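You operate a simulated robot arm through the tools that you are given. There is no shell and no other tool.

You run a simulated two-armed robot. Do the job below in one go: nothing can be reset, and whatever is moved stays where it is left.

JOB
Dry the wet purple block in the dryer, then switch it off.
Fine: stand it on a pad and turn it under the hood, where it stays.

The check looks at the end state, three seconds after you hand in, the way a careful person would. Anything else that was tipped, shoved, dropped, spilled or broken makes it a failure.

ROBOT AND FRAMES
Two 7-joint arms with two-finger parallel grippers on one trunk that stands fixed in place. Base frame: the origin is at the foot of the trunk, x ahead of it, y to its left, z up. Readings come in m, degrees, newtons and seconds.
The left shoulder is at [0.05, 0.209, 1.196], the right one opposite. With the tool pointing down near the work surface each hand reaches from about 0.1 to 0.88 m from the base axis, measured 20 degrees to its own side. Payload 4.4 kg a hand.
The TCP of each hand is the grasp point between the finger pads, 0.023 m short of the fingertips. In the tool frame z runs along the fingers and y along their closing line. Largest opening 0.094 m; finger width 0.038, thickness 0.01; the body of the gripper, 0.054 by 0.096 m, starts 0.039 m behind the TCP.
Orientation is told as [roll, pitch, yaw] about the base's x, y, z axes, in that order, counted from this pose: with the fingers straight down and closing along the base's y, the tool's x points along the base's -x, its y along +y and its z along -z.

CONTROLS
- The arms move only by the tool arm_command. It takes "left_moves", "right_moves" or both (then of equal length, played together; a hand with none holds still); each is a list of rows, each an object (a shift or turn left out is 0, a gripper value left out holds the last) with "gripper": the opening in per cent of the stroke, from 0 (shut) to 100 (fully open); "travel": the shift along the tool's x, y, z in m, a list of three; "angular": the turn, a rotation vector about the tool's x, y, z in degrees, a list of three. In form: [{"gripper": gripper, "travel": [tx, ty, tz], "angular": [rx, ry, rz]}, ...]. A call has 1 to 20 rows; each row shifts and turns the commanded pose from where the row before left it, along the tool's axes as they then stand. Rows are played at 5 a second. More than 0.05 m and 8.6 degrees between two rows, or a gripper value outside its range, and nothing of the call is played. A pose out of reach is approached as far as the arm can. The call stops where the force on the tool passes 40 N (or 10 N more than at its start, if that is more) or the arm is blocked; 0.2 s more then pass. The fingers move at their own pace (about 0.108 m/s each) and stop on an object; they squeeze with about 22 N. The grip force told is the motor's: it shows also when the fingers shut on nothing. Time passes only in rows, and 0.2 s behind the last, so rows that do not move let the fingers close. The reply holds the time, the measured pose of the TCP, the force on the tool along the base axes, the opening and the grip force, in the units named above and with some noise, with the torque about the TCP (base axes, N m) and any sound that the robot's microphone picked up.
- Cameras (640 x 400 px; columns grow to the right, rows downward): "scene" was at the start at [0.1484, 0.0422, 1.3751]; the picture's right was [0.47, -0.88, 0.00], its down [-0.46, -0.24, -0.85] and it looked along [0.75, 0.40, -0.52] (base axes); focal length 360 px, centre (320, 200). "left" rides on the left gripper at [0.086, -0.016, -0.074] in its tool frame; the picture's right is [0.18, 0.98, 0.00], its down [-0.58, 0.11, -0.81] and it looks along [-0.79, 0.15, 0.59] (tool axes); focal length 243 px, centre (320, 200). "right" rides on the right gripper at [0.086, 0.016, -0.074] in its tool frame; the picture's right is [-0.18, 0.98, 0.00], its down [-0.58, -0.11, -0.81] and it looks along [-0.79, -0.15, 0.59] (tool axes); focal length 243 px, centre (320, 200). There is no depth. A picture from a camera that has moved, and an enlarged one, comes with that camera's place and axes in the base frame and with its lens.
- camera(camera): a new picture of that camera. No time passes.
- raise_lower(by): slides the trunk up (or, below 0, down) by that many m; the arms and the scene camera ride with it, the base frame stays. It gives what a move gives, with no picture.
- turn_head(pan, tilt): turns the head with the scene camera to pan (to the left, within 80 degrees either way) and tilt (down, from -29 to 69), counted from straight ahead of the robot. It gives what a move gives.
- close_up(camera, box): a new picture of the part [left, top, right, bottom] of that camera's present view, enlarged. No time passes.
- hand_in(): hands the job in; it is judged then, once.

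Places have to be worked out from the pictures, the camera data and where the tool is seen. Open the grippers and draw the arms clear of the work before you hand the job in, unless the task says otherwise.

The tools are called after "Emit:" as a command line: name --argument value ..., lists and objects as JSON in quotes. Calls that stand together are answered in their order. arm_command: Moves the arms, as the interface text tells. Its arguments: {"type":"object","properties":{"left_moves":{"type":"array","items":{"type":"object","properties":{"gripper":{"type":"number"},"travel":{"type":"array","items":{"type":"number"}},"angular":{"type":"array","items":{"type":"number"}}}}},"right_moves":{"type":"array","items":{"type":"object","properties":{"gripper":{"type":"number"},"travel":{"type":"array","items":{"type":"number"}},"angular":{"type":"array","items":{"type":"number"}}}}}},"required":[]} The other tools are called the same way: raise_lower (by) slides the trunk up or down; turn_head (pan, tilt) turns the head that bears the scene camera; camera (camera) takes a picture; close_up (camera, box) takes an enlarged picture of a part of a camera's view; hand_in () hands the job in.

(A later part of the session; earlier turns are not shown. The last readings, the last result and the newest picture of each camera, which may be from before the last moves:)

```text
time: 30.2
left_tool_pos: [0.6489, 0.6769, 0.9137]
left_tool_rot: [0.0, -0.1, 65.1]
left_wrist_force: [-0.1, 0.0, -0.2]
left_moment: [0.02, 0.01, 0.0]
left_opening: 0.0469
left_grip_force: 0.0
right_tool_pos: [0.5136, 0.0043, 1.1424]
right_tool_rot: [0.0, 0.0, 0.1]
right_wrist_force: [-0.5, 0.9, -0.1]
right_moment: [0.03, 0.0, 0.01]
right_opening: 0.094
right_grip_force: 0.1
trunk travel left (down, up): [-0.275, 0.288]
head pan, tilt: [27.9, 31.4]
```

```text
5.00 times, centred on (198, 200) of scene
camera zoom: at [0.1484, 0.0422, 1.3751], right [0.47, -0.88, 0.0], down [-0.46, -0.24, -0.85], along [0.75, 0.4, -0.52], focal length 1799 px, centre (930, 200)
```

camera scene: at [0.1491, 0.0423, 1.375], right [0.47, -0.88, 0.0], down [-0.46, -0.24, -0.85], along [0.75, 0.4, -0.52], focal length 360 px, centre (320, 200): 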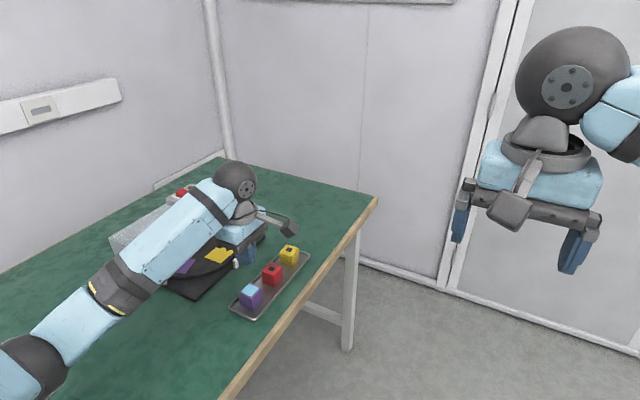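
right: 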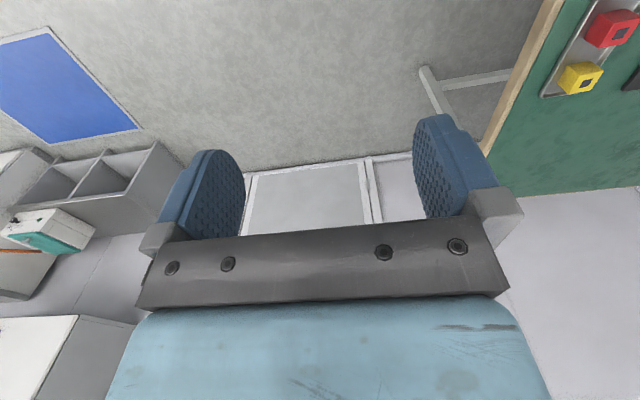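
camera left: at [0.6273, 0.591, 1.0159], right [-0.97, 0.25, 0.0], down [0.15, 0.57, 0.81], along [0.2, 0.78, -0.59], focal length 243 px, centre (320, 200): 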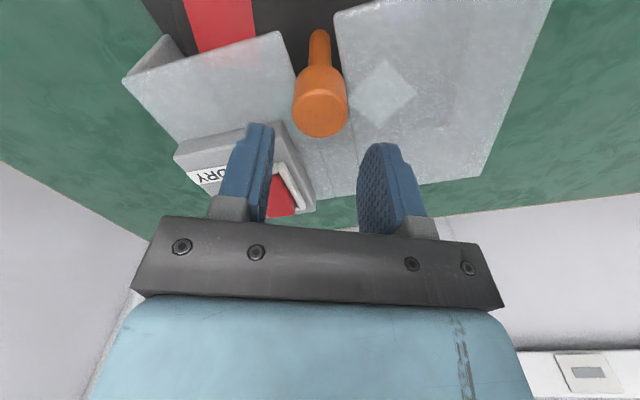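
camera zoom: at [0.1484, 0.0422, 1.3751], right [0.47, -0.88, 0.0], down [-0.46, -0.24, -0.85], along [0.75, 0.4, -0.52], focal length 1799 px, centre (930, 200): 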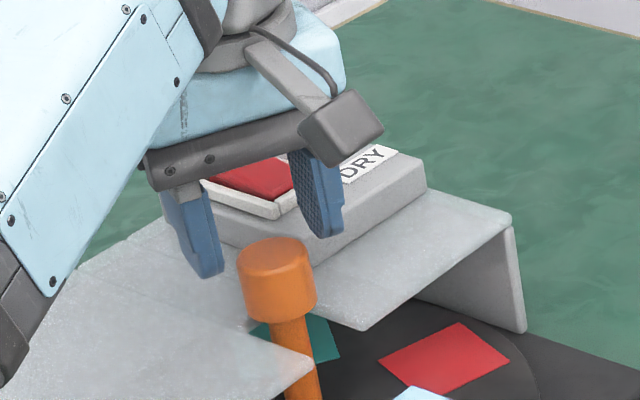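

The knob top is nearer z≈0.892 and sits ~4 mm toward −y of the tool axis. I'll correct by that and descend so the tips straddle the knob.

Emit:
arm_command --left_moves '[{"travel": [0.0035, -0.002, 0]}, {"travel": [0, 0, 0.008]}, {"travel": [0, 0, 0.007]}, {"travel": [0, 0, 0.005]}, {}]'

Emit:
close_up --camera "left" --box '[180, 60, 460, 235]'

Emit:
close_up --camera "scene" --box '[150, 160, 246, 240]'

```text
time: 31.4
left_tool_pos: [0.6497, 0.6703, 0.8965]
left_tool_rot: [0.0, 0.0, 65.2]
left_wrist_force: [0.6, 0.1, 0.8]
left_moment: [0.02, 0.01, -0.03]
left_opening: 0.0469
left_grip_force: 0.1
right_tool_pos: [0.5111, 0.0042, 1.1418]
right_tool_rot: [0.1, 0.0, 0.0]
right_wrist_force: [-0.2, -0.5, -0.4]
right_moment: [0.03, -0.03, 0.0]
right_opening: 0.0942
right_grip_force: 0.1
trunk travel left (down, up): [-0.275, 0.288]
head pan, tilt: [27.9, 31.4]
```

```text
2.29 times, centred on (320, 148) of left
camera zoom: at [0.6273, 0.5867, 0.972], right [-0.97, 0.24, 0.0], down [0.14, 0.57, 0.81], along [0.2, 0.78, -0.59], focal length 555 px, centre (320, 320)
```

zoom: 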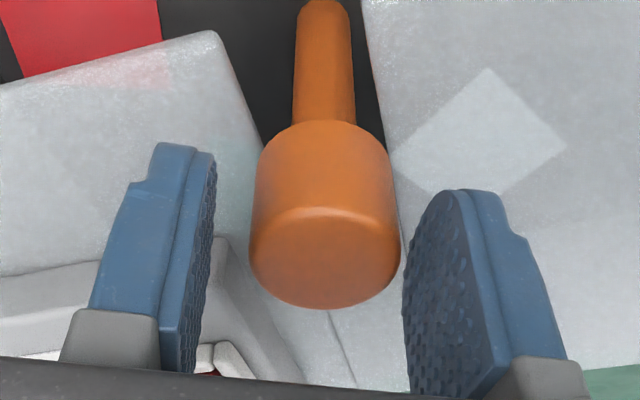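

```text
5.00 times, centred on (198, 200) of scene
camera zoom: at [0.1484, 0.0422, 1.3751], right [0.47, -0.88, 0.0], down [-0.46, -0.24, -0.85], along [0.75, 0.4, -0.52], focal length 1799 px, centre (930, 200)
```

zoom: 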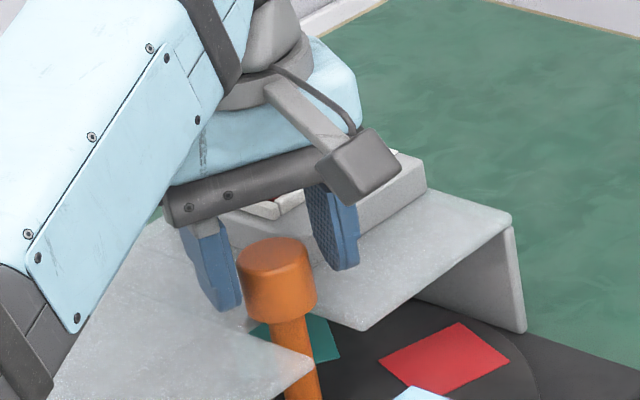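

The tool axis and knob now coincide in both views (axis ≈(0.650, 0.670)). I'll close on the knob.

Emit:
arm_command --left_moves '[{"gripper": 0}, {}, {}, {}]'

Emit:
close_up --camera "left" --box '[180, 60, 460, 235]'

```text
time: 32.4
left_tool_pos: [0.6484, 0.6734, 0.8962]
left_tool_rot: [0.0, 0.0, 65.4]
left_wrist_force: [-17.8, 5.8, -3.0]
left_moment: [0.18, 0.22, 0.07]
left_opening: 0.0337
left_grip_force: 44.9
right_tool_pos: [0.5098, 0.0049, 1.1421]
right_tool_rot: [0.1, -0.1, 0.0]
right_wrist_force: [0.5, 0.3, 0.8]
right_moment: [-0.02, -0.01, 0.01]
right_opening: 0.0939
right_grip_force: 0.0
trunk travel left (down, up): [-0.275, 0.288]
head pan, tilt: [27.9, 31.4]
```

```text
2.29 times, centred on (320, 148) of left
camera zoom: at [0.6261, 0.5877, 0.972], right [-0.97, 0.24, 0.0], down [0.14, 0.57, 0.81], along [0.2, 0.78, -0.59], focal length 555 px, centre (320, 320)
```

zoom: 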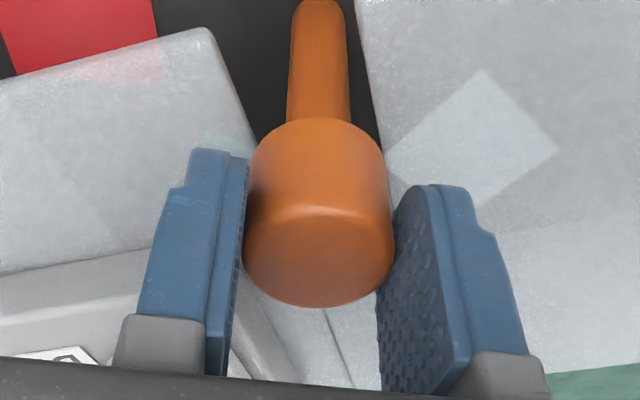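

Closed on the knob (0.0337 m wide) with a ~19 N sideways load along tool +y, so the hand is slightly off-centre. I'll shift 1.5 mm along tool +y to relieve it.

Emit:
arm_command --left_moves '[{"travel": [0, 0.0015, 0]}, {}]'

```text
time: 33.0
left_tool_pos: [0.6488, 0.6726, 0.8962]
left_tool_rot: [-0.1, 0.0, 65.2]
left_wrist_force: [-7.6, 8.8, 0.4]
left_moment: [0.25, 0.82, 0.03]
left_opening: 0.0336
left_grip_force: 45.1
right_tool_pos: [0.5104, 0.0057, 1.1442]
right_tool_rot: [0.0, 0.0, 0.0]
right_wrist_force: [0.3, 0.5, -0.4]
right_moment: [-0.04, 0.01, 0.03]
right_opening: 0.0941
right_grip_force: 0.1
trunk travel left (down, up): [-0.275, 0.288]
head pan, tilt: [27.9, 31.4]
```

Load dropped to ~11 N. I'll nudge 1 mm more and try a small clockwise turn of 10° to see how the turntable responds.

Emit:
arm_command --left_moves '[{"travel": [-0.0004, 0.001, 0]}, {"angular": [0, 0, 3]}, {"angular": [0, 0, 3]}, {"angular": [0, 0, 4]}, {}]'

Emit:
camera --camera "scene"

Emit:
close_up --camera "scene" --box '[130, 170, 274, 290]'

```text
time: 34.2
left_tool_pos: [0.6467, 0.6718, 0.8957]
left_tool_rot: [0.0, 0.2, 55.0]
left_wrist_force: [-3.9, -1.4, -1.3]
left_moment: [-0.16, 0.0, 0.61]
left_opening: 0.0337
left_grip_force: 44.6
right_tool_pos: [0.5101, 0.0045, 1.1431]
right_tool_rot: [0.1, 0.0, 0.0]
right_wrist_force: [0.0, 1.1, 0.0]
right_moment: [-0.01, 0.04, 0.02]
right_opening: 0.0939
right_grip_force: 0.0
trunk travel left (down, up): [-0.275, 0.288]
head pan, tilt: [27.9, 31.4]
```

```text
taken
camera scene: at [0.1481, 0.0422, 1.3751], right [0.47, -0.88, 0.0], down [-0.46, -0.24, -0.85], along [0.75, 0.4, -0.52], focal length 360 px, centre (320, 200)
```

scene: 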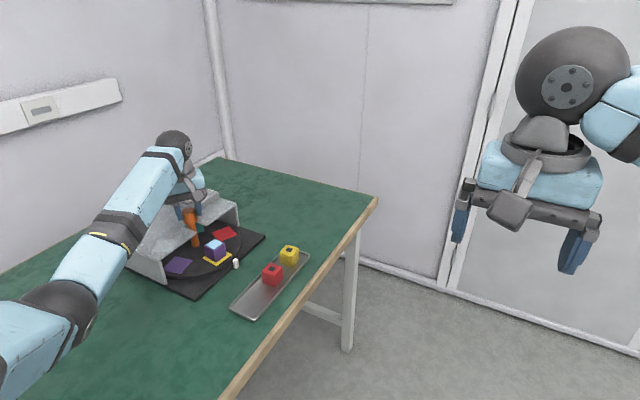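

```text
3.33 times, centred on (202, 230) of scene
camera zoom: at [0.1481, 0.0422, 1.3751], right [0.47, -0.88, 0.0], down [-0.46, -0.24, -0.85], along [0.75, 0.4, -0.52], focal length 1199 px, centre (713, 100)
```

zoom: 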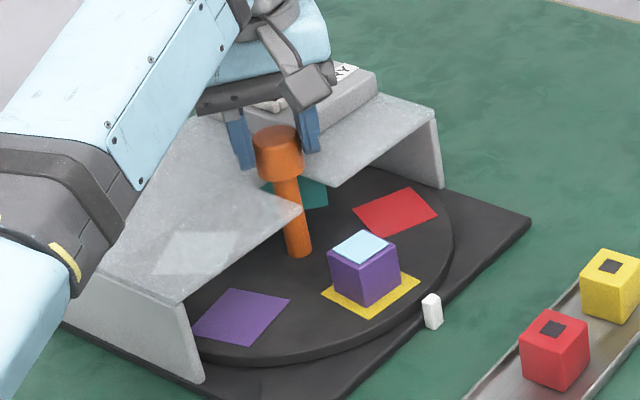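

The turntable turns with the knob and the block stays put on its pad. I'll continue clockwise 40°.

Emit:
arm_command --left_moves '[{"angular": [0, 0, 3]}, {"angular": [0, 0, 5]}, {"angular": [0, 0, 5]}, {"angular": [0, 0, 5]}, {"angular": [0, 0, 5]}, {"angular": [0, 0, 5]}, {"angular": [0, 0, 5]}, {"angular": [0, 0, 5]}, {"angular": [0, 0, 2]}, {}]'

Emit:
close_up --camera "scene" --box '[110, 140, 286, 290]'

Emit:
camera --camera "left"

```text
time: 36.4
left_tool_pos: [0.6464, 0.6744, 0.8949]
left_tool_rot: [0.0, -0.1, 15.2]
left_wrist_force: [-17.8, 13.6, -2.4]
left_moment: [0.87, 0.83, 0.64]
left_opening: 0.0336
left_grip_force: 45.2
right_tool_pos: [0.5099, 0.0041, 1.1425]
right_tool_rot: [-0.1, -0.1, 0.0]
right_wrist_force: [0.5, -0.4, 0.5]
right_moment: [-0.03, 0.0, 0.0]
right_opening: 0.0939
right_grip_force: 0.0
trunk travel left (down, up): [-0.275, 0.288]
head pan, tilt: [27.9, 31.4]
```

```text
2.67 times, centred on (198, 215) of scene
camera zoom: at [0.1468, 0.0437, 1.3753], right [0.47, -0.88, 0.0], down [-0.46, -0.24, -0.85], along [0.76, 0.4, -0.52], focal length 959 px, centre (645, 160)
```

zoom: 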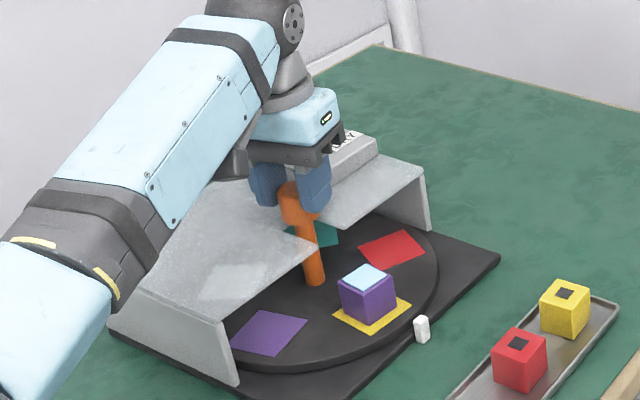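

```text
taken
camera left: at [0.5665, 0.6363, 0.9714], right [-0.43, 0.9, 0.0], down [0.53, 0.26, 0.81], along [0.73, 0.35, -0.59], focal length 243 px, centre (320, 200)
```

left: 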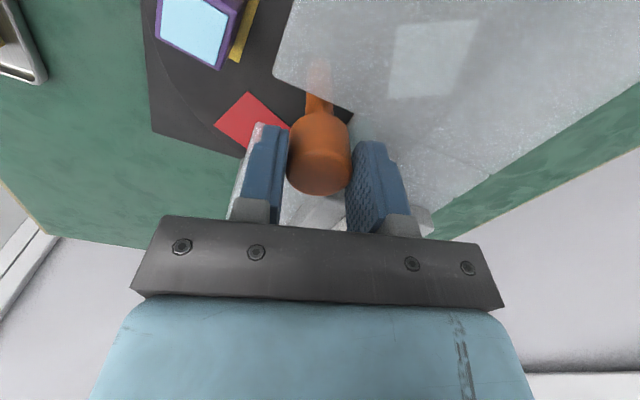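

The table moved only ~5° and then the fingers slipped on the knob (torque steady at ~0.6 N·m), so clockwise seems to be blocked by a stop. I'll relieve the side load and try counter-clockwise.

Emit:
arm_command --left_moves '[{"travel": [0.0015, 0.002, 0]}, {"angular": [0, 0, -3]}, {"angular": [0, 0, -4]}, {"angular": [0, 0, -4]}, {"angular": [0, 0, -4]}, {}]'

Emit:
close_up --camera "scene" --box '[130, 170, 274, 290]'

```text
time: 37.8
left_tool_pos: [0.6471, 0.6721, 0.8958]
left_tool_rot: [-0.1, 0.0, 30.2]
left_wrist_force: [9.4, 2.3, 0.7]
left_moment: [0.3, -0.38, 0.02]
left_opening: 0.0338
left_grip_force: 45.3
right_tool_pos: [0.5108, 0.0043, 1.1416]
right_tool_rot: [0.1, 0.0, 0.0]
right_wrist_force: [0.0, -0.9, 1.1]
right_moment: [-0.01, 0.02, -0.02]
right_opening: 0.094
right_grip_force: 0.0
trunk travel left (down, up): [-0.275, 0.288]
head pan, tilt: [27.9, 31.4]
```

```text
3.33 times, centred on (202, 230) of scene
camera zoom: at [0.1492, 0.0423, 1.375], right [0.47, -0.88, 0.0], down [-0.46, -0.24, -0.85], along [0.75, 0.4, -0.52], focal length 1199 px, centre (713, 100)
```

zoom: 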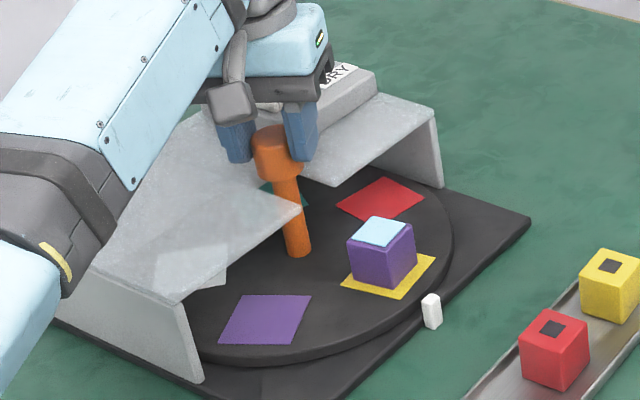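

Counter-clockwise it turns freely (torque ≈0) and the block rides along. I'll continue counter-clockwise to yaw ≈65°.

Emit:
arm_command --left_moves '[{"travel": [-0.0006, -0.0002, 0], "angular": [0, 0, -3]}, {"angular": [0, 0, -5]}, {"angular": [0, 0, -5]}, {"angular": [0, 0, -5]}, {"angular": [0, 0, -5]}, {"angular": [0, 0, -5]}, {"angular": [0, 0, -5]}, {"angular": [0, 0, -2]}, {}]'

Emit:
close_up --camera "scene" --box '[130, 170, 274, 290]'

```text
time: 39.8
left_tool_pos: [0.648, 0.672, 0.8952]
left_tool_rot: [0.0, -0.1, 65.2]
left_wrist_force: [20.9, -14.9, -0.4]
left_moment: [-0.44, -1.06, -0.04]
left_opening: 0.0337
left_grip_force: 44.8
right_tool_pos: [0.5138, 0.0029, 1.1413]
right_tool_rot: [0.1, 0.0, 0.0]
right_wrist_force: [-0.6, -0.2, -0.4]
right_moment: [-0.02, -0.03, -0.02]
right_opening: 0.094
right_grip_force: 0.2
trunk travel left (down, up): [-0.275, 0.288]
head pan, tilt: [27.9, 31.4]
```

```text
3.33 times, centred on (202, 230) of scene
camera zoom: at [0.1504, 0.0408, 1.3749], right [0.47, -0.88, 0.0], down [-0.46, -0.24, -0.85], along [0.75, 0.4, -0.52], focal length 1199 px, centre (713, 100)
```

zoom: 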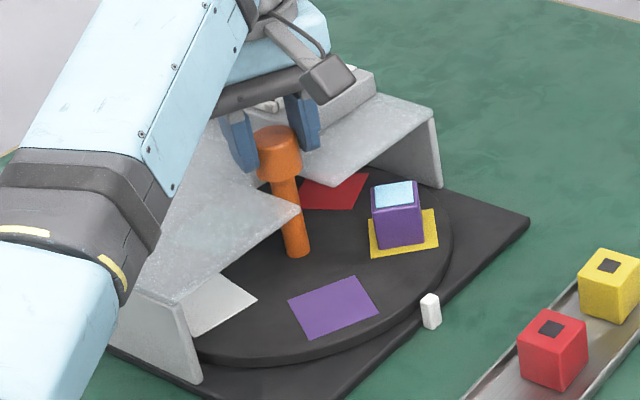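

The block is now at about 322°. I'll open slightly, rise clear of the knob, turn the wrist back to about −25° and re-check centring for another stroke.

Emit:
arm_command --left_moves '[{"gripper": 46}, {}, {"travel": [0, 0, -0.02]}, {"travel": [0, 0, -0.02]}, {"angular": [0, 0, 8.5]}, {"angular": [0, 0, 8.5]}, {"angular": [0, 0, 8.5]}, {"angular": [0, 0, 8.5]}, {"angular": [0, 0, 8.5]}, {"angular": [0, 0, 8.5]}, {"angular": [0, 0, 8.5]}, {"angular": [0, 0, 8.5]}, {"angular": [0, 0, 8.5]}, {"angular": [0, 0, 8.5]}, {"angular": [0, 0, 5]}, {}, {}]'

Emit:
camera --camera "left"

Emit:
close_up --camera "scene" --box '[130, 150, 274, 270]'

```text
time: 43.4
left_tool_pos: [0.6469, 0.6741, 0.9351]
left_tool_rot: [0.0, 0.0, -24.7]
left_wrist_force: [-0.9, -0.4, 0.0]
left_moment: [0.01, 0.02, -0.03]
left_opening: 0.0431
left_grip_force: 0.0
right_tool_pos: [0.5109, 0.0052, 1.142]
right_tool_rot: [0.0, 0.0, 0.0]
right_wrist_force: [-1.2, 0.3, 0.0]
right_moment: [0.0, -0.01, 0.03]
right_opening: 0.0938
right_grip_force: 0.0
trunk travel left (down, up): [-0.275, 0.288]
head pan, tilt: [27.9, 31.4]
```

```text
taken
camera left: at [0.5605, 0.6965, 1.0119], right [0.25, 0.97, 0.0], down [0.57, -0.15, 0.81], along [0.78, -0.2, -0.59], focal length 243 px, centre (320, 200)
```

left: 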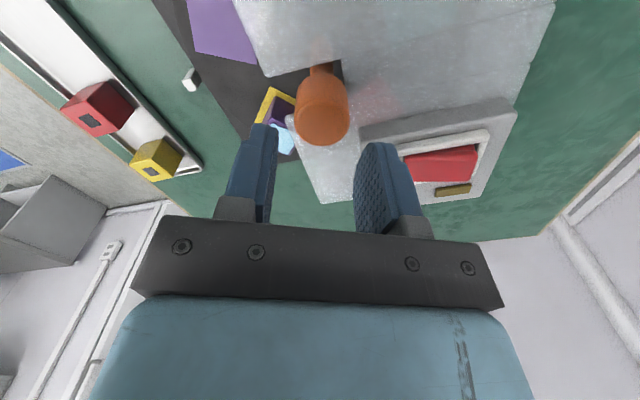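

```text
3.33 times, centred on (202, 210) of scene
camera zoom: at [0.1484, 0.0422, 1.3751], right [0.47, -0.88, 0.0], down [-0.46, -0.24, -0.85], along [0.75, 0.4, -0.52], focal length 1199 px, centre (713, 167)
```

zoom: 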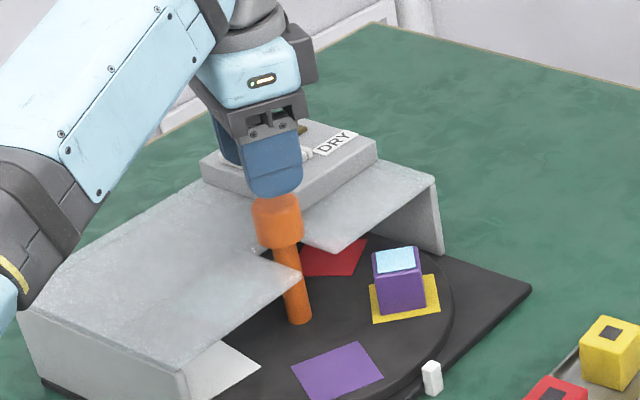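

Knob appears ~3 mm along tool x and ~1 mm along tool y. I'll correct by about that and descend to straddle it again.

Emit:
arm_command --left_moves '[{"travel": [0.002, 0.001, 0]}, {"travel": [0, 0, 0.015]}, {"travel": [0, 0, 0.014]}, {"travel": [0, 0, 0.01]}, {}]'

Emit:
close_up --camera "left" --box '[180, 60, 460, 235]'

Emit:
close_up --camera "scene" --box '[150, 160, 246, 240]'

```text
time: 44.6
left_tool_pos: [0.6465, 0.6761, 0.8978]
left_tool_rot: [-0.1, 0.0, -24.8]
left_wrist_force: [1.0, 0.1, -0.3]
left_moment: [-0.01, -0.01, 0.02]
left_opening: 0.043
left_grip_force: 0.1
right_tool_pos: [0.5108, 0.0033, 1.141]
right_tool_rot: [0.0, -0.1, 0.0]
right_wrist_force: [0.5, -0.4, 0.5]
right_moment: [-0.02, -0.02, 0.01]
right_opening: 0.0939
right_grip_force: 0.1
trunk travel left (down, up): [-0.275, 0.288]
head pan, tilt: [27.9, 31.4]
```

```text
2.29 times, centred on (320, 148) of left
camera zoom: at [0.559, 0.6982, 0.9728], right [0.25, 0.97, 0.0], down [0.57, -0.15, 0.81], along [0.78, -0.2, -0.59], focal length 555 px, centre (320, 320)
```

zoom: 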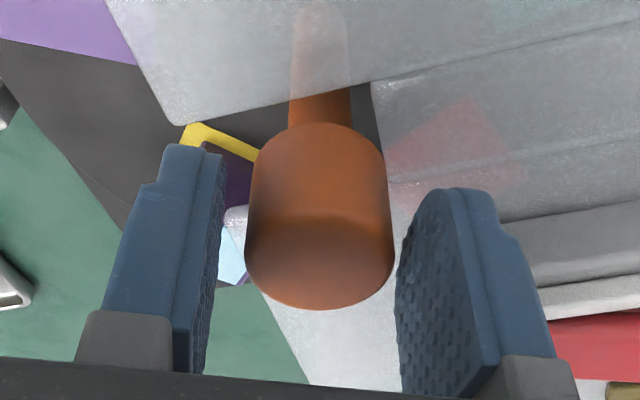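

```text
5.00 times, centred on (198, 200) of scene
camera zoom: at [0.1483, 0.0421, 1.3751], right [0.47, -0.88, 0.0], down [-0.46, -0.24, -0.85], along [0.75, 0.4, -0.52], focal length 1799 px, centre (930, 200)
```

zoom: 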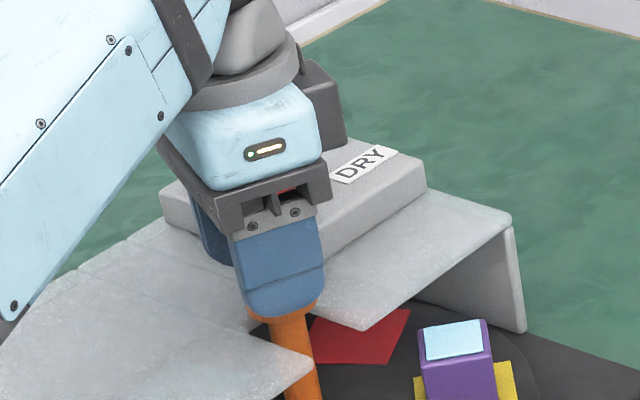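

Compared with the earlier held view the hand should sit ~2 mm further along tool +y. I'll shift and close on the knob.

Emit:
arm_command --left_moves '[{"travel": [0, 0.0018, 0.001]}, {"gripper": 0}, {}, {}, {}]'

```text
time: 45.8
left_tool_pos: [0.6463, 0.677, 0.8961]
left_tool_rot: [0.0, 0.2, -24.9]
left_wrist_force: [-10.1, -16.1, -6.0]
left_moment: [-0.02, -0.13, -0.09]
left_opening: 0.0336
left_grip_force: 45.0
right_tool_pos: [0.511, 0.0032, 1.1424]
right_tool_rot: [0.1, 0.0, 0.0]
right_wrist_force: [0.2, 0.3, 0.4]
right_moment: [0.0, -0.01, 0.0]
right_opening: 0.0941
right_grip_force: 0.0
trunk travel left (down, up): [-0.275, 0.288]
head pan, tilt: [27.9, 31.4]
```

Side load of −19 N along tool y, so the shift was too much. I'll move back 2 mm and check the load.

Emit:
arm_command --left_moves '[{"travel": [0, -0.0018, 0]}, {}]'

```text
time: 46.4
left_tool_pos: [0.6463, 0.677, 0.896]
left_tool_rot: [0.1, 0.0, -24.9]
left_wrist_force: [6.3, -6.0, -2.6]
left_moment: [-0.47, 0.4, -0.01]
left_opening: 0.0335
left_grip_force: 45.2
right_tool_pos: [0.5118, 0.0041, 1.1427]
right_tool_rot: [-0.1, 0.1, 0.0]
right_wrist_force: [-0.1, -0.4, 0.0]
right_moment: [0.0, 0.0, 0.05]
right_opening: 0.0941
right_grip_force: 0.0
trunk travel left (down, up): [-0.275, 0.288]
head pan, tilt: [27.9, 31.4]
```

Load is now small. I'll turn counter-clockwise 50° and watch.

Emit:
arm_command --left_moves '[{"angular": [0, 0, -2]}, {"angular": [0, 0, -4]}, {"angular": [0, 0, -5]}, {"angular": [0, 0, -5]}, {"angular": [0, 0, -5]}, {"angular": [0, 0, -5]}, {"angular": [0, 0, -5]}, {"angular": [0, 0, -5]}, {"angular": [0, 0, -5]}, {"angular": [0, 0, -5]}, {"angular": [0, 0, -4]}, {}]'

Emit:
close_up --camera "scene" --box '[130, 150, 274, 270]'

```text
time: 49.0
left_tool_pos: [0.6454, 0.6735, 0.8955]
left_tool_rot: [0.1, 0.1, 25.2]
left_wrist_force: [6.9, -24.9, -2.4]
left_moment: [-1.19, -0.4, -0.14]
left_opening: 0.0337
left_grip_force: 45.5
right_tool_pos: [0.5118, 0.0021, 1.1418]
right_tool_rot: [0.1, 0.1, 0.0]
right_wrist_force: [0.1, 0.7, -0.2]
right_moment: [0.02, 0.0, -0.01]
right_opening: 0.0939
right_grip_force: 0.0
trunk travel left (down, up): [-0.275, 0.288]
head pan, tilt: [27.9, 31.4]
```

```text
3.33 times, centred on (202, 210) of scene
camera zoom: at [0.1494, 0.0401, 1.375], right [0.47, -0.88, 0.0], down [-0.46, -0.24, -0.85], along [0.75, 0.4, -0.52], focal length 1199 px, centre (713, 167)
```

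zoom: 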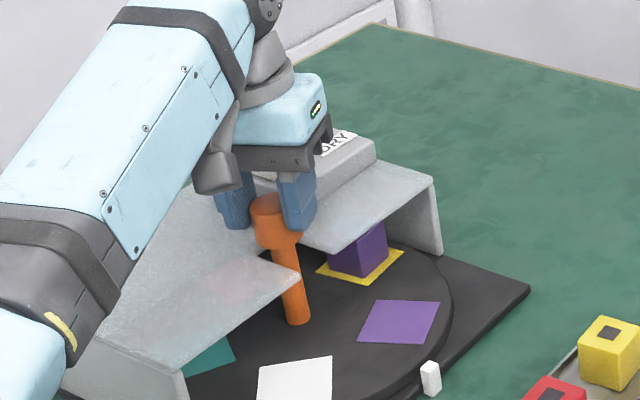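

The block is going under the hood (≈10°). I'll relieve the side load with −2.5 mm along tool y and continue turning.

Emit:
arm_command --left_moves '[{"travel": [0, -0.0025, 0], "angular": [0, 0, -2]}, {"angular": [0, 0, -4]}, {"angular": [0, 0, -5]}, {"angular": [0, 0, -5]}, {"angular": [0, 0, -5]}, {"angular": [0, 0, -5]}, {"angular": [0, 0, -4]}, {}]'

Emit:
close_up --camera "scene" --box '[130, 150, 274, 270]'

```text
time: 50.8
left_tool_pos: [0.6478, 0.6729, 0.8967]
left_tool_rot: [0.2, 0.0, 55.2]
left_wrist_force: [5.9, -25.1, -3.1]
left_moment: [-0.62, -0.64, -0.07]
left_opening: 0.0337
left_grip_force: 45.3
right_tool_pos: [0.5118, 0.0028, 1.1427]
right_tool_rot: [0.2, 0.1, 0.1]
right_wrist_force: [0.1, 0.5, 0.3]
right_moment: [0.01, -0.05, -0.03]
right_opening: 0.0938
right_grip_force: 0.0
trunk travel left (down, up): [-0.275, 0.288]
head pan, tilt: [27.9, 31.4]
```

```text
3.33 times, centred on (202, 210) of scene
camera zoom: at [0.1493, 0.0401, 1.375], right [0.47, -0.88, 0.0], down [-0.46, -0.24, -0.85], along [0.75, 0.4, -0.52], focal length 1199 px, centre (713, 167)
```

zoom: 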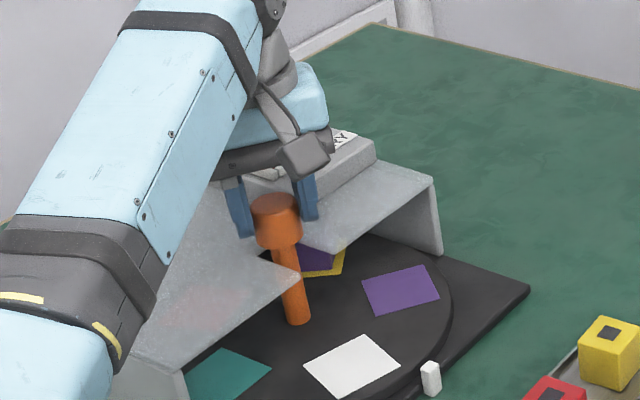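

Block at about 40°. Relieving the ~25 N load by moving toward −y, then continuing 35° more to yaw ≈90°.

Emit:
arm_command --left_moves '[{"travel": [0.0018, -0.0015, 0]}, {"angular": [0, 0, -3]}, {"angular": [0, 0, -5]}, {"angular": [0, 0, -5]}, {"angular": [0, 0, -5]}, {"angular": [0, 0, -5]}, {"angular": [0, 0, -5]}, {"angular": [0, 0, -4]}, {}]'

Emit:
close_up --camera "scene" --box '[110, 150, 254, 270]'

Emit:
camera --camera "left"

```text
time: 52.6
left_tool_pos: [0.6489, 0.6707, 0.8952]
left_tool_rot: [-0.2, -0.2, 86.6]
left_wrist_force: [16.8, -0.3, -1.9]
left_moment: [0.89, 0.08, -0.08]
left_opening: 0.0335
left_grip_force: 45.0
right_tool_pos: [0.5126, 0.0038, 1.1411]
right_tool_rot: [0.0, 0.0, 0.0]
right_wrist_force: [0.2, -0.3, -0.3]
right_moment: [0.02, -0.02, 0.0]
right_opening: 0.0942
right_grip_force: 0.0
trunk travel left (down, up): [-0.275, 0.288]
head pan, tilt: [27.9, 31.4]
stopped in row 9 (left hand): the force on the tool passed its limit at 41 N (the readings are from after the stop); the commanded pose is now the measured one
```

```text
3.33 times, centred on (182, 210) of scene
camera zoom: at [0.15, 0.0429, 1.3747], right [0.47, -0.88, 0.0], down [-0.46, -0.24, -0.85], along [0.75, 0.4, -0.52], focal length 1199 px, centre (780, 167)
```

zoom: 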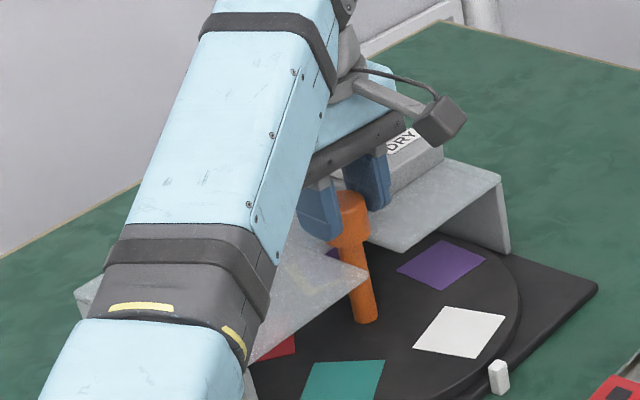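

```text
taken
camera left: at [0.659, 0.5838, 0.9718], right [-0.99, -0.12, 0.0], down [-0.08, 0.59, 0.81], along [-0.1, 0.8, -0.59], focal length 243 px, centre (320, 200)
```

left: 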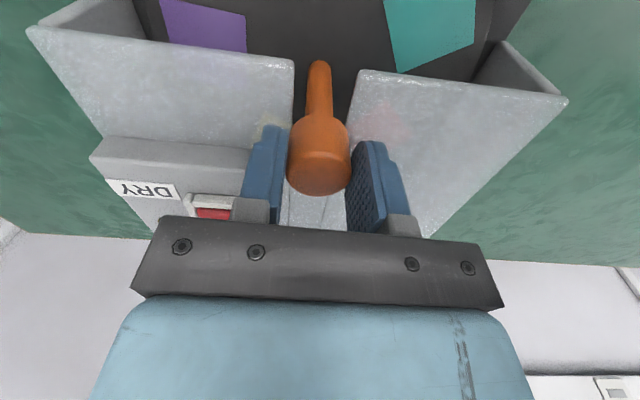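

The hand stopped at yaw 87° from side load, with the block now about 72° round, well under the hood. I'll release the knob with a small opening and rise straight up.

Emit:
arm_command --left_moves '[{"gripper": 43}, {}, {}, {"travel": [0, 0, -0.015]}, {"travel": [0, 0, -0.02]}, {"travel": [0, 0, -0.03]}, {}]'

Emit:
camera --camera "left"

Emit:
close_up --camera "scene" --box '[110, 150, 254, 270]'

```text
time: 54.2
left_tool_pos: [0.6468, 0.672, 0.9636]
left_tool_rot: [-0.1, -0.2, 86.6]
left_wrist_force: [-0.4, -0.2, 0.0]
left_moment: [0.03, 0.01, 0.04]
left_opening: 0.0405
left_grip_force: 0.1
right_tool_pos: [0.5116, 0.0047, 1.1406]
right_tool_rot: [0.0, 0.0, 0.0]
right_wrist_force: [0.1, 0.6, 0.1]
right_moment: [-0.01, 0.02, -0.01]
right_opening: 0.0939
right_grip_force: 0.0
trunk travel left (down, up): [-0.275, 0.288]
head pan, tilt: [27.9, 31.4]
```

```text
taken
camera left: at [0.657, 0.5845, 1.0381], right [-0.99, -0.13, 0.0], down [-0.08, 0.59, 0.81], along [-0.1, 0.8, -0.59], focal length 243 px, centre (320, 200)
```

left: 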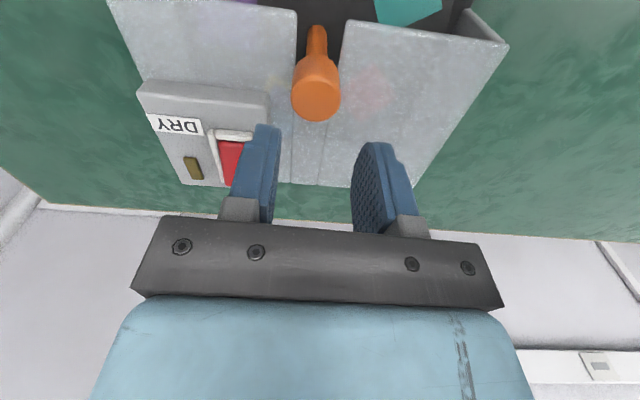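

```text
3.33 times, centred on (182, 210) of scene
camera zoom: at [0.1494, 0.042, 1.3749], right [0.47, -0.88, 0.0], down [-0.46, -0.24, -0.85], along [0.75, 0.4, -0.52], focal length 1199 px, centre (780, 167)
```

zoom: 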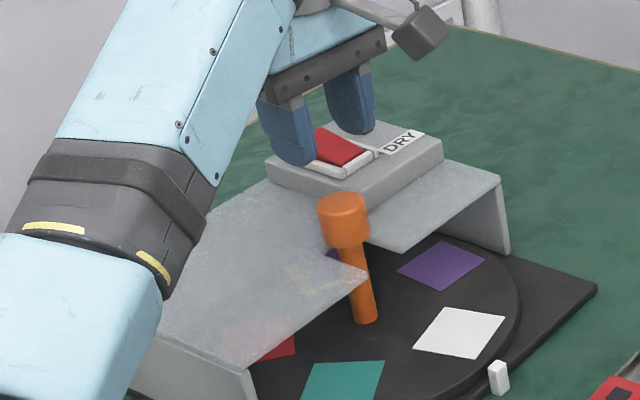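

The hand is clear. Now I need precise positions of the rocker and lamp, and confirmation of the block under the hood, so I'll zoom in from both cameras.

Emit:
close_up --camera "left" --box '[120, 70, 280, 200]'

Emit:
close_up --camera "scene" --box '[160, 175, 256, 235]'

```text
3.08 times, centred on (200, 135) of left
camera zoom: at [0.657, 0.5845, 1.0381], right [-0.99, -0.13, 0.0], down [-0.08, 0.59, 0.81], along [-0.1, 0.8, -0.59], focal length 746 px, centre (689, 400)
```

zoom: 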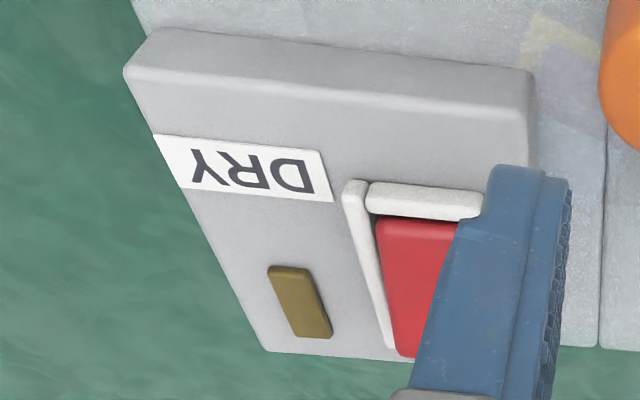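

```text
6.67 times, centred on (208, 205) of scene
camera zoom: at [0.1494, 0.042, 1.3749], right [0.47, -0.88, 0.0], down [-0.46, -0.24, -0.85], along [0.75, 0.4, -0.52], focal length 2399 px, centre (1067, 167)
```

zoom: 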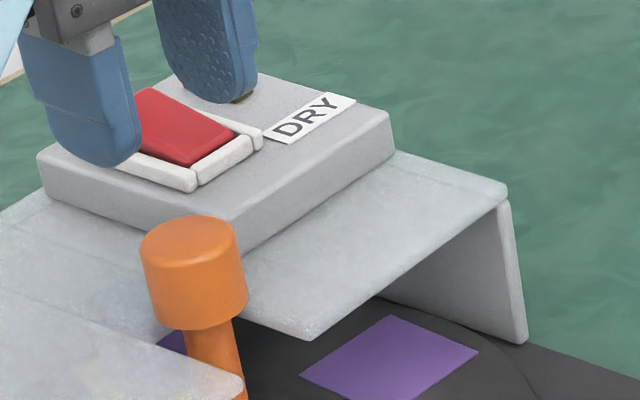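

The lamp is dark (off). From two left-camera views the rocker frame spans x≈0.690–0.732, y≈0.719–0.779 at z≈0.877, its +y end raised. I'll close the fingers, turn to yaw ≈61° and tilt 25° outward to gain reach, staying high.

Emit:
arm_command --left_moves '[{"gripper": 0, "travel": [0, 0, -0.02]}, {"angular": [0, 0, 8.5]}, {"angular": [0, 0, 8.5]}, {"angular": [0, 0, 8.5]}, {"angular": [0, -8.4, 0]}, {"angular": [0, -8.4, 0]}, {"angular": [0, -8.2, 0]}, {}, {}]'

Emit:
camera --camera "left"

Emit:
camera --camera "scene"

```text
time: 56.2
left_tool_pos: [0.647, 0.6708, 0.9815]
left_tool_rot: [-0.2, -25.3, 61.2]
left_wrist_force: [0.2, -0.6, 1.2]
left_moment: [0.0, -0.01, -0.01]
left_opening: 0.0
left_grip_force: 22.1
right_tool_pos: [0.511, 0.0045, 1.1429]
right_tool_rot: [0.1, 0.0, 0.1]
right_wrist_force: [0.3, 0.2, 0.1]
right_moment: [-0.01, 0.05, 0.02]
right_opening: 0.0938
right_grip_force: 0.0
trunk travel left (down, up): [-0.275, 0.288]
head pan, tilt: [27.9, 31.4]
```

```text
taken
camera left: at [0.607, 0.5673, 1.0142], right [-0.94, 0.33, -0.08], down [-0.01, 0.21, 0.98], along [0.34, 0.92, -0.2], focal length 243 px, centre (320, 200)
```

left: 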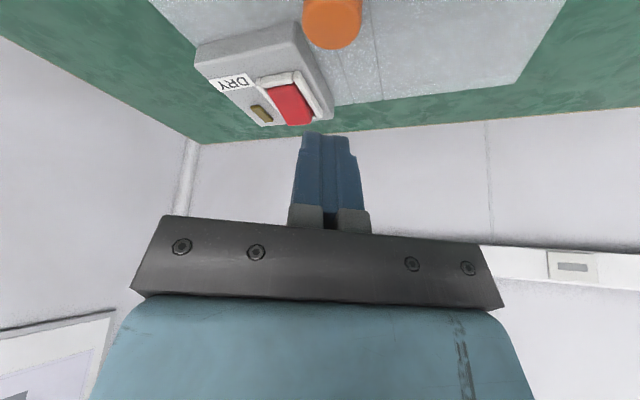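

```text
taken
camera scene: at [0.1483, 0.0423, 1.3751], right [0.47, -0.88, 0.0], down [-0.46, -0.24, -0.85], along [0.75, 0.4, -0.52], focal length 360 px, centre (320, 200)
```

scene: 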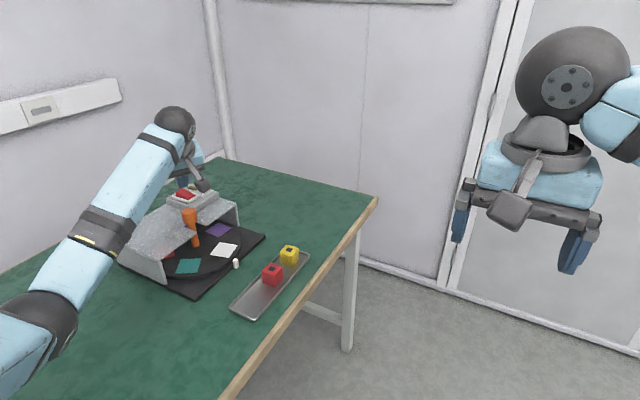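

Good oblique view of the switch. I'll zoom on it to fix the raised end's position.

Emit:
close_up --camera "left" --box '[190, 10, 370, 140]'

Emit:
close_up --camera "scene" --box '[140, 150, 236, 230]'

```text
3.08 times, centred on (280, 75) of left
camera zoom: at [0.607, 0.5673, 1.0142], right [-0.94, 0.33, -0.08], down [-0.01, 0.21, 0.98], along [0.34, 0.92, -0.2], focal length 746 px, centre (443, 585)
```

zoom: 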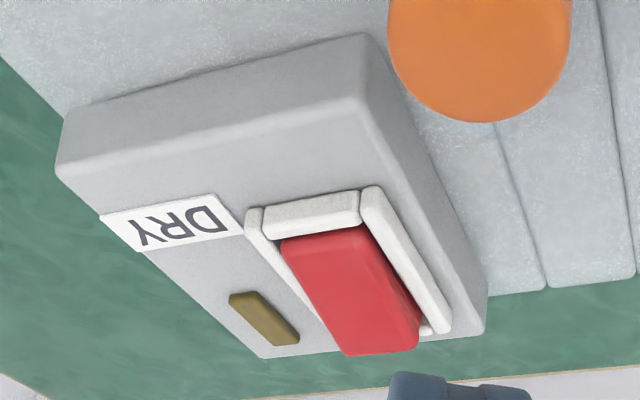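

```text
5.00 times, centred on (188, 190) of scene
camera zoom: at [0.1483, 0.0423, 1.3751], right [0.47, -0.88, 0.0], down [-0.46, -0.24, -0.85], along [0.75, 0.4, -0.52], focal length 1799 px, centre (980, 250)
```

zoom: 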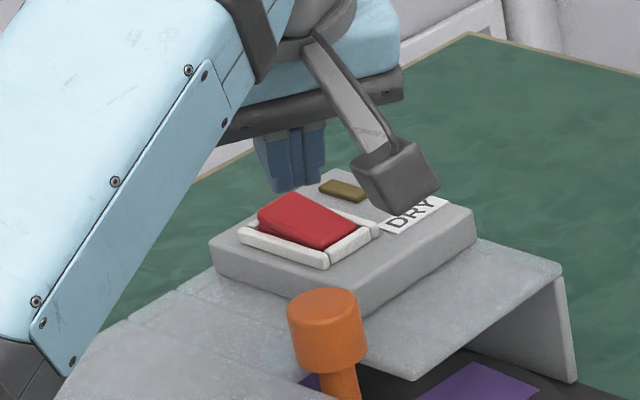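

The raised end's edge is at about (0.712, 0.772, 0.890). I'll move the closed fingertips above it at constant height.

Emit:
arm_command --left_moves '[{"travel": [-0.0254, -0.0028, 0.012]}, {"travel": [-0.0254, -0.0028, 0.012]}, {"travel": [-0.0254, -0.0028, 0.012]}, {"travel": [-0.0254, -0.0028, 0.012]}, {}, {}]'

Emit:
camera --camera "left"

Emit:
close_up --camera "scene" --box '[130, 140, 242, 230]'

```text
time: 57.6
left_tool_pos: [0.7114, 0.7654, 0.9823]
left_tool_rot: [-0.1, -25.1, 61.2]
left_wrist_force: [0.2, -0.6, -0.2]
left_moment: [0.0, 0.0, 0.03]
left_opening: 0.0
left_grip_force: 22.0
right_tool_pos: [0.5107, 0.0043, 1.1429]
right_tool_rot: [0.0, 0.0, 0.0]
right_wrist_force: [0.7, -0.9, -0.7]
right_moment: [-0.01, -0.01, -0.01]
right_opening: 0.0938
right_grip_force: 0.1
trunk travel left (down, up): [-0.275, 0.288]
head pan, tilt: [27.9, 31.4]
```

```text
taken
camera left: at [0.6714, 0.6615, 1.015], right [-0.94, 0.33, -0.08], down [-0.01, 0.21, 0.98], along [0.34, 0.92, -0.2], focal length 243 px, centre (320, 200)
```

left: 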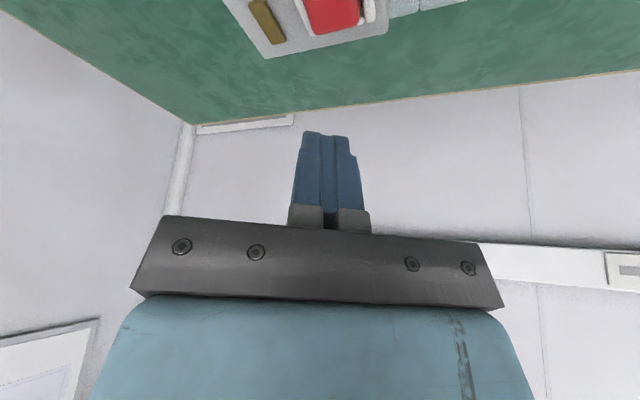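

```text
4.44 times, centred on (186, 185) of scene
camera zoom: at [0.1485, 0.0422, 1.3751], right [0.47, -0.88, 0.0], down [-0.46, -0.24, -0.85], along [0.75, 0.4, -0.52], focal length 1599 px, centre (916, 267)
```

zoom: 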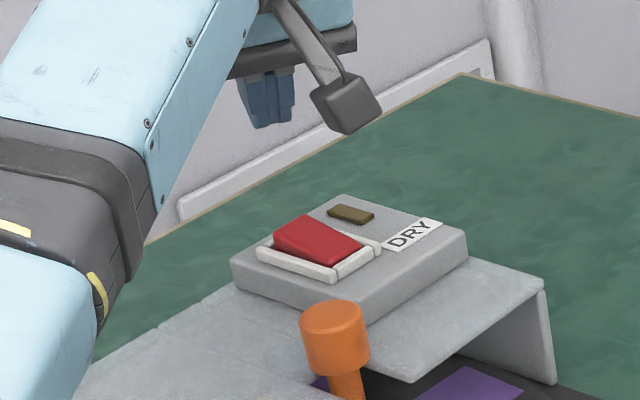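

The tips are above the raised end in both views. I'll descend vertically 55 mm, to just above contact.

Emit:
arm_command --left_moves '[{"travel": [0.00855, 0, 0.0181]}, {"travel": [0.00855, 0, 0.0181]}, {"travel": [0.0064, 0, 0.01356]}, {}]'

Emit:
camera --camera "left"

Emit:
close_up --camera "scene" --box '[140, 150, 236, 230]'

```text
time: 58.6
left_tool_pos: [0.7115, 0.7643, 0.9286]
left_tool_rot: [-0.3, -25.1, 61.3]
left_wrist_force: [0.3, 0.4, 0.1]
left_moment: [0.01, 0.04, 0.02]
left_opening: 0.0002
left_grip_force: 22.2
right_tool_pos: [0.5115, 0.0053, 1.1433]
right_tool_rot: [0.0, 0.0, 0.0]
right_wrist_force: [0.0, 0.2, 0.4]
right_moment: [-0.01, 0.01, -0.01]
right_opening: 0.0939
right_grip_force: 0.1
trunk travel left (down, up): [-0.275, 0.288]
head pan, tilt: [27.9, 31.4]
```

```text
taken
camera left: at [0.671, 0.6613, 0.9608], right [-0.94, 0.33, -0.08], down [-0.01, 0.21, 0.98], along [0.34, 0.92, -0.2], focal length 243 px, centre (320, 200)
```

left: 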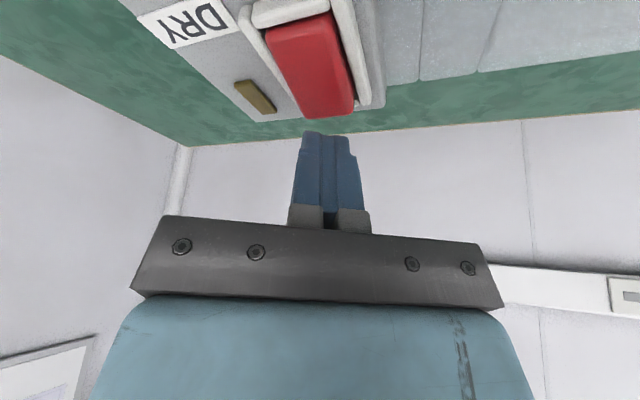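

```text
5.00 times, centred on (188, 190) of scene
camera zoom: at [0.1482, 0.0421, 1.3752], right [0.47, -0.88, 0.0], down [-0.46, -0.24, -0.85], along [0.75, 0.4, -0.52], focal length 1799 px, centre (980, 250)
```

zoom: 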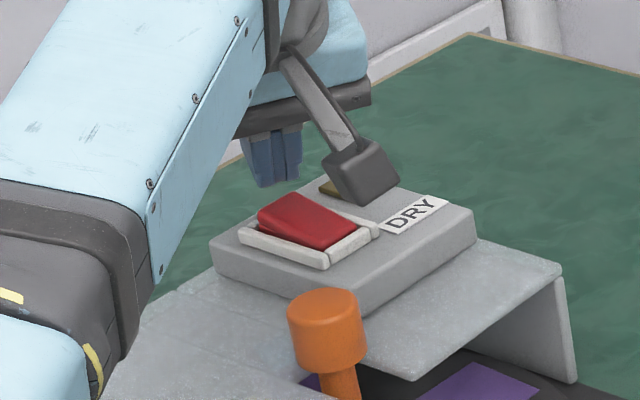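

Tips are laterally aligned with the rocker, about 15 mm above it. I'll press down in small steps and watch force, sound and lamp.

Emit:
arm_command --left_moves '[{"travel": [0.0034, 0, 0.00723]}, {"travel": [0.0017, 0, 0.0036]}, {"travel": [0.0013, 0, 0.0027]}, {"travel": [0.0013, 0, 0.0027]}, {}]'

Emit:
camera --camera "left"

Emit:
close_up --camera "scene" --box '[140, 150, 236, 230]'

```text
time: 59.8
left_tool_pos: [0.7092, 0.7642, 0.9156]
left_tool_rot: [-0.4, -25.7, 61.4]
left_wrist_force: [10.9, 17.9, 26.1]
left_moment: [0.31, -0.34, 0.11]
left_opening: 0.0002
left_grip_force: 22.1
right_tool_pos: [0.5089, 0.0025, 1.1432]
right_tool_rot: [0.2, -0.2, -0.1]
right_wrist_force: [0.4, 0.8, 0.7]
right_moment: [-0.01, -0.01, 0.0]
right_opening: 0.094
right_grip_force: 0.1
trunk travel left (down, up): [-0.275, 0.288]
head pan, tilt: [27.9, 31.4]
```

```text
taken
camera left: at [0.67, 0.6608, 0.9468], right [-0.94, 0.33, -0.09], down [-0.02, 0.21, 0.98], along [0.34, 0.92, -0.19], focal length 243 px, centre (320, 200)
```

left: 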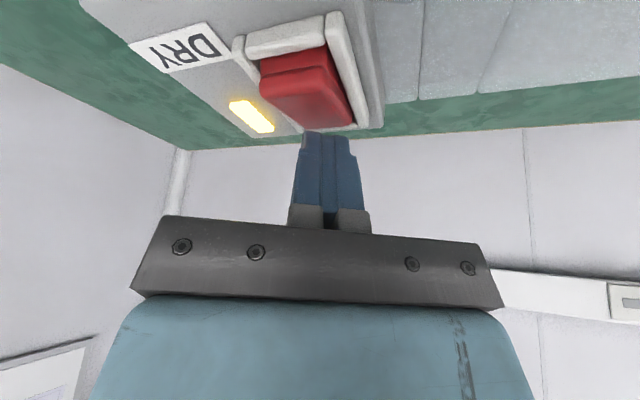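

```text
5.00 times, centred on (188, 190) of scene
camera zoom: at [0.1462, 0.0406, 1.3758], right [0.47, -0.88, 0.0], down [-0.46, -0.24, -0.85], along [0.76, 0.4, -0.52], focal length 1799 px, centre (980, 250)
```

zoom: 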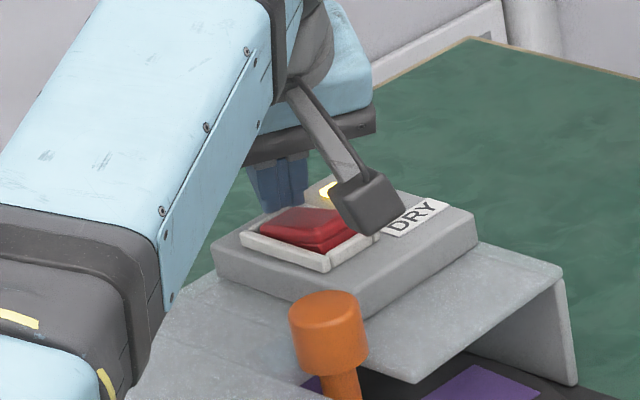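

The lamp is lit and the rocker has flipped: the dryer is on. I'll lift off the switch and wait, watching the block.

Emit:
arm_command --left_moves '[{"travel": [-0.0043, 0, -0.009]}, {"travel": [-0.0085, 0, -0.0181]}, {"travel": [-0.0085, 0, -0.0181]}, {"travel": [-0.0085, 0, -0.0181]}, {}, {}]'

Emit:
camera --camera "left"

Emit:
close_up --camera "scene" --box '[110, 160, 254, 280]'

```text
time: 61.2
left_tool_pos: [0.7108, 0.7635, 0.9794]
left_tool_rot: [-0.1, -25.1, 61.2]
left_wrist_force: [-0.9, 0.7, 0.7]
left_moment: [0.02, -0.03, -0.01]
left_opening: 0.0001
left_grip_force: 22.1
right_tool_pos: [0.5103, 0.0037, 1.1431]
right_tool_rot: [0.0, 0.0, 0.0]
right_wrist_force: [-0.1, -0.1, 0.6]
right_moment: [0.0, 0.0, -0.01]
right_opening: 0.0939
right_grip_force: 0.1
trunk travel left (down, up): [-0.275, 0.288]
head pan, tilt: [27.9, 31.4]
```

```text
taken
camera left: at [0.671, 0.6602, 1.0114], right [-0.94, 0.33, -0.08], down [-0.01, 0.21, 0.98], along [0.34, 0.92, -0.2], focal length 243 px, centre (320, 200)
```

left: 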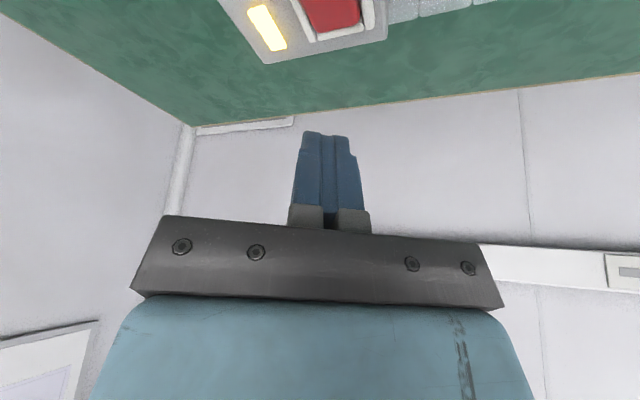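

```text
3.33 times, centred on (182, 220) of scene
camera zoom: at [0.1483, 0.0421, 1.3751], right [0.47, -0.88, 0.0], down [-0.46, -0.24, -0.85], along [0.75, 0.4, -0.52], focal length 1199 px, centre (780, 133)
```

zoom: 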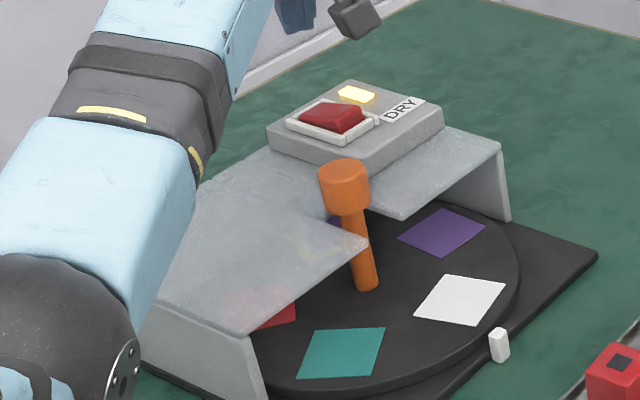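

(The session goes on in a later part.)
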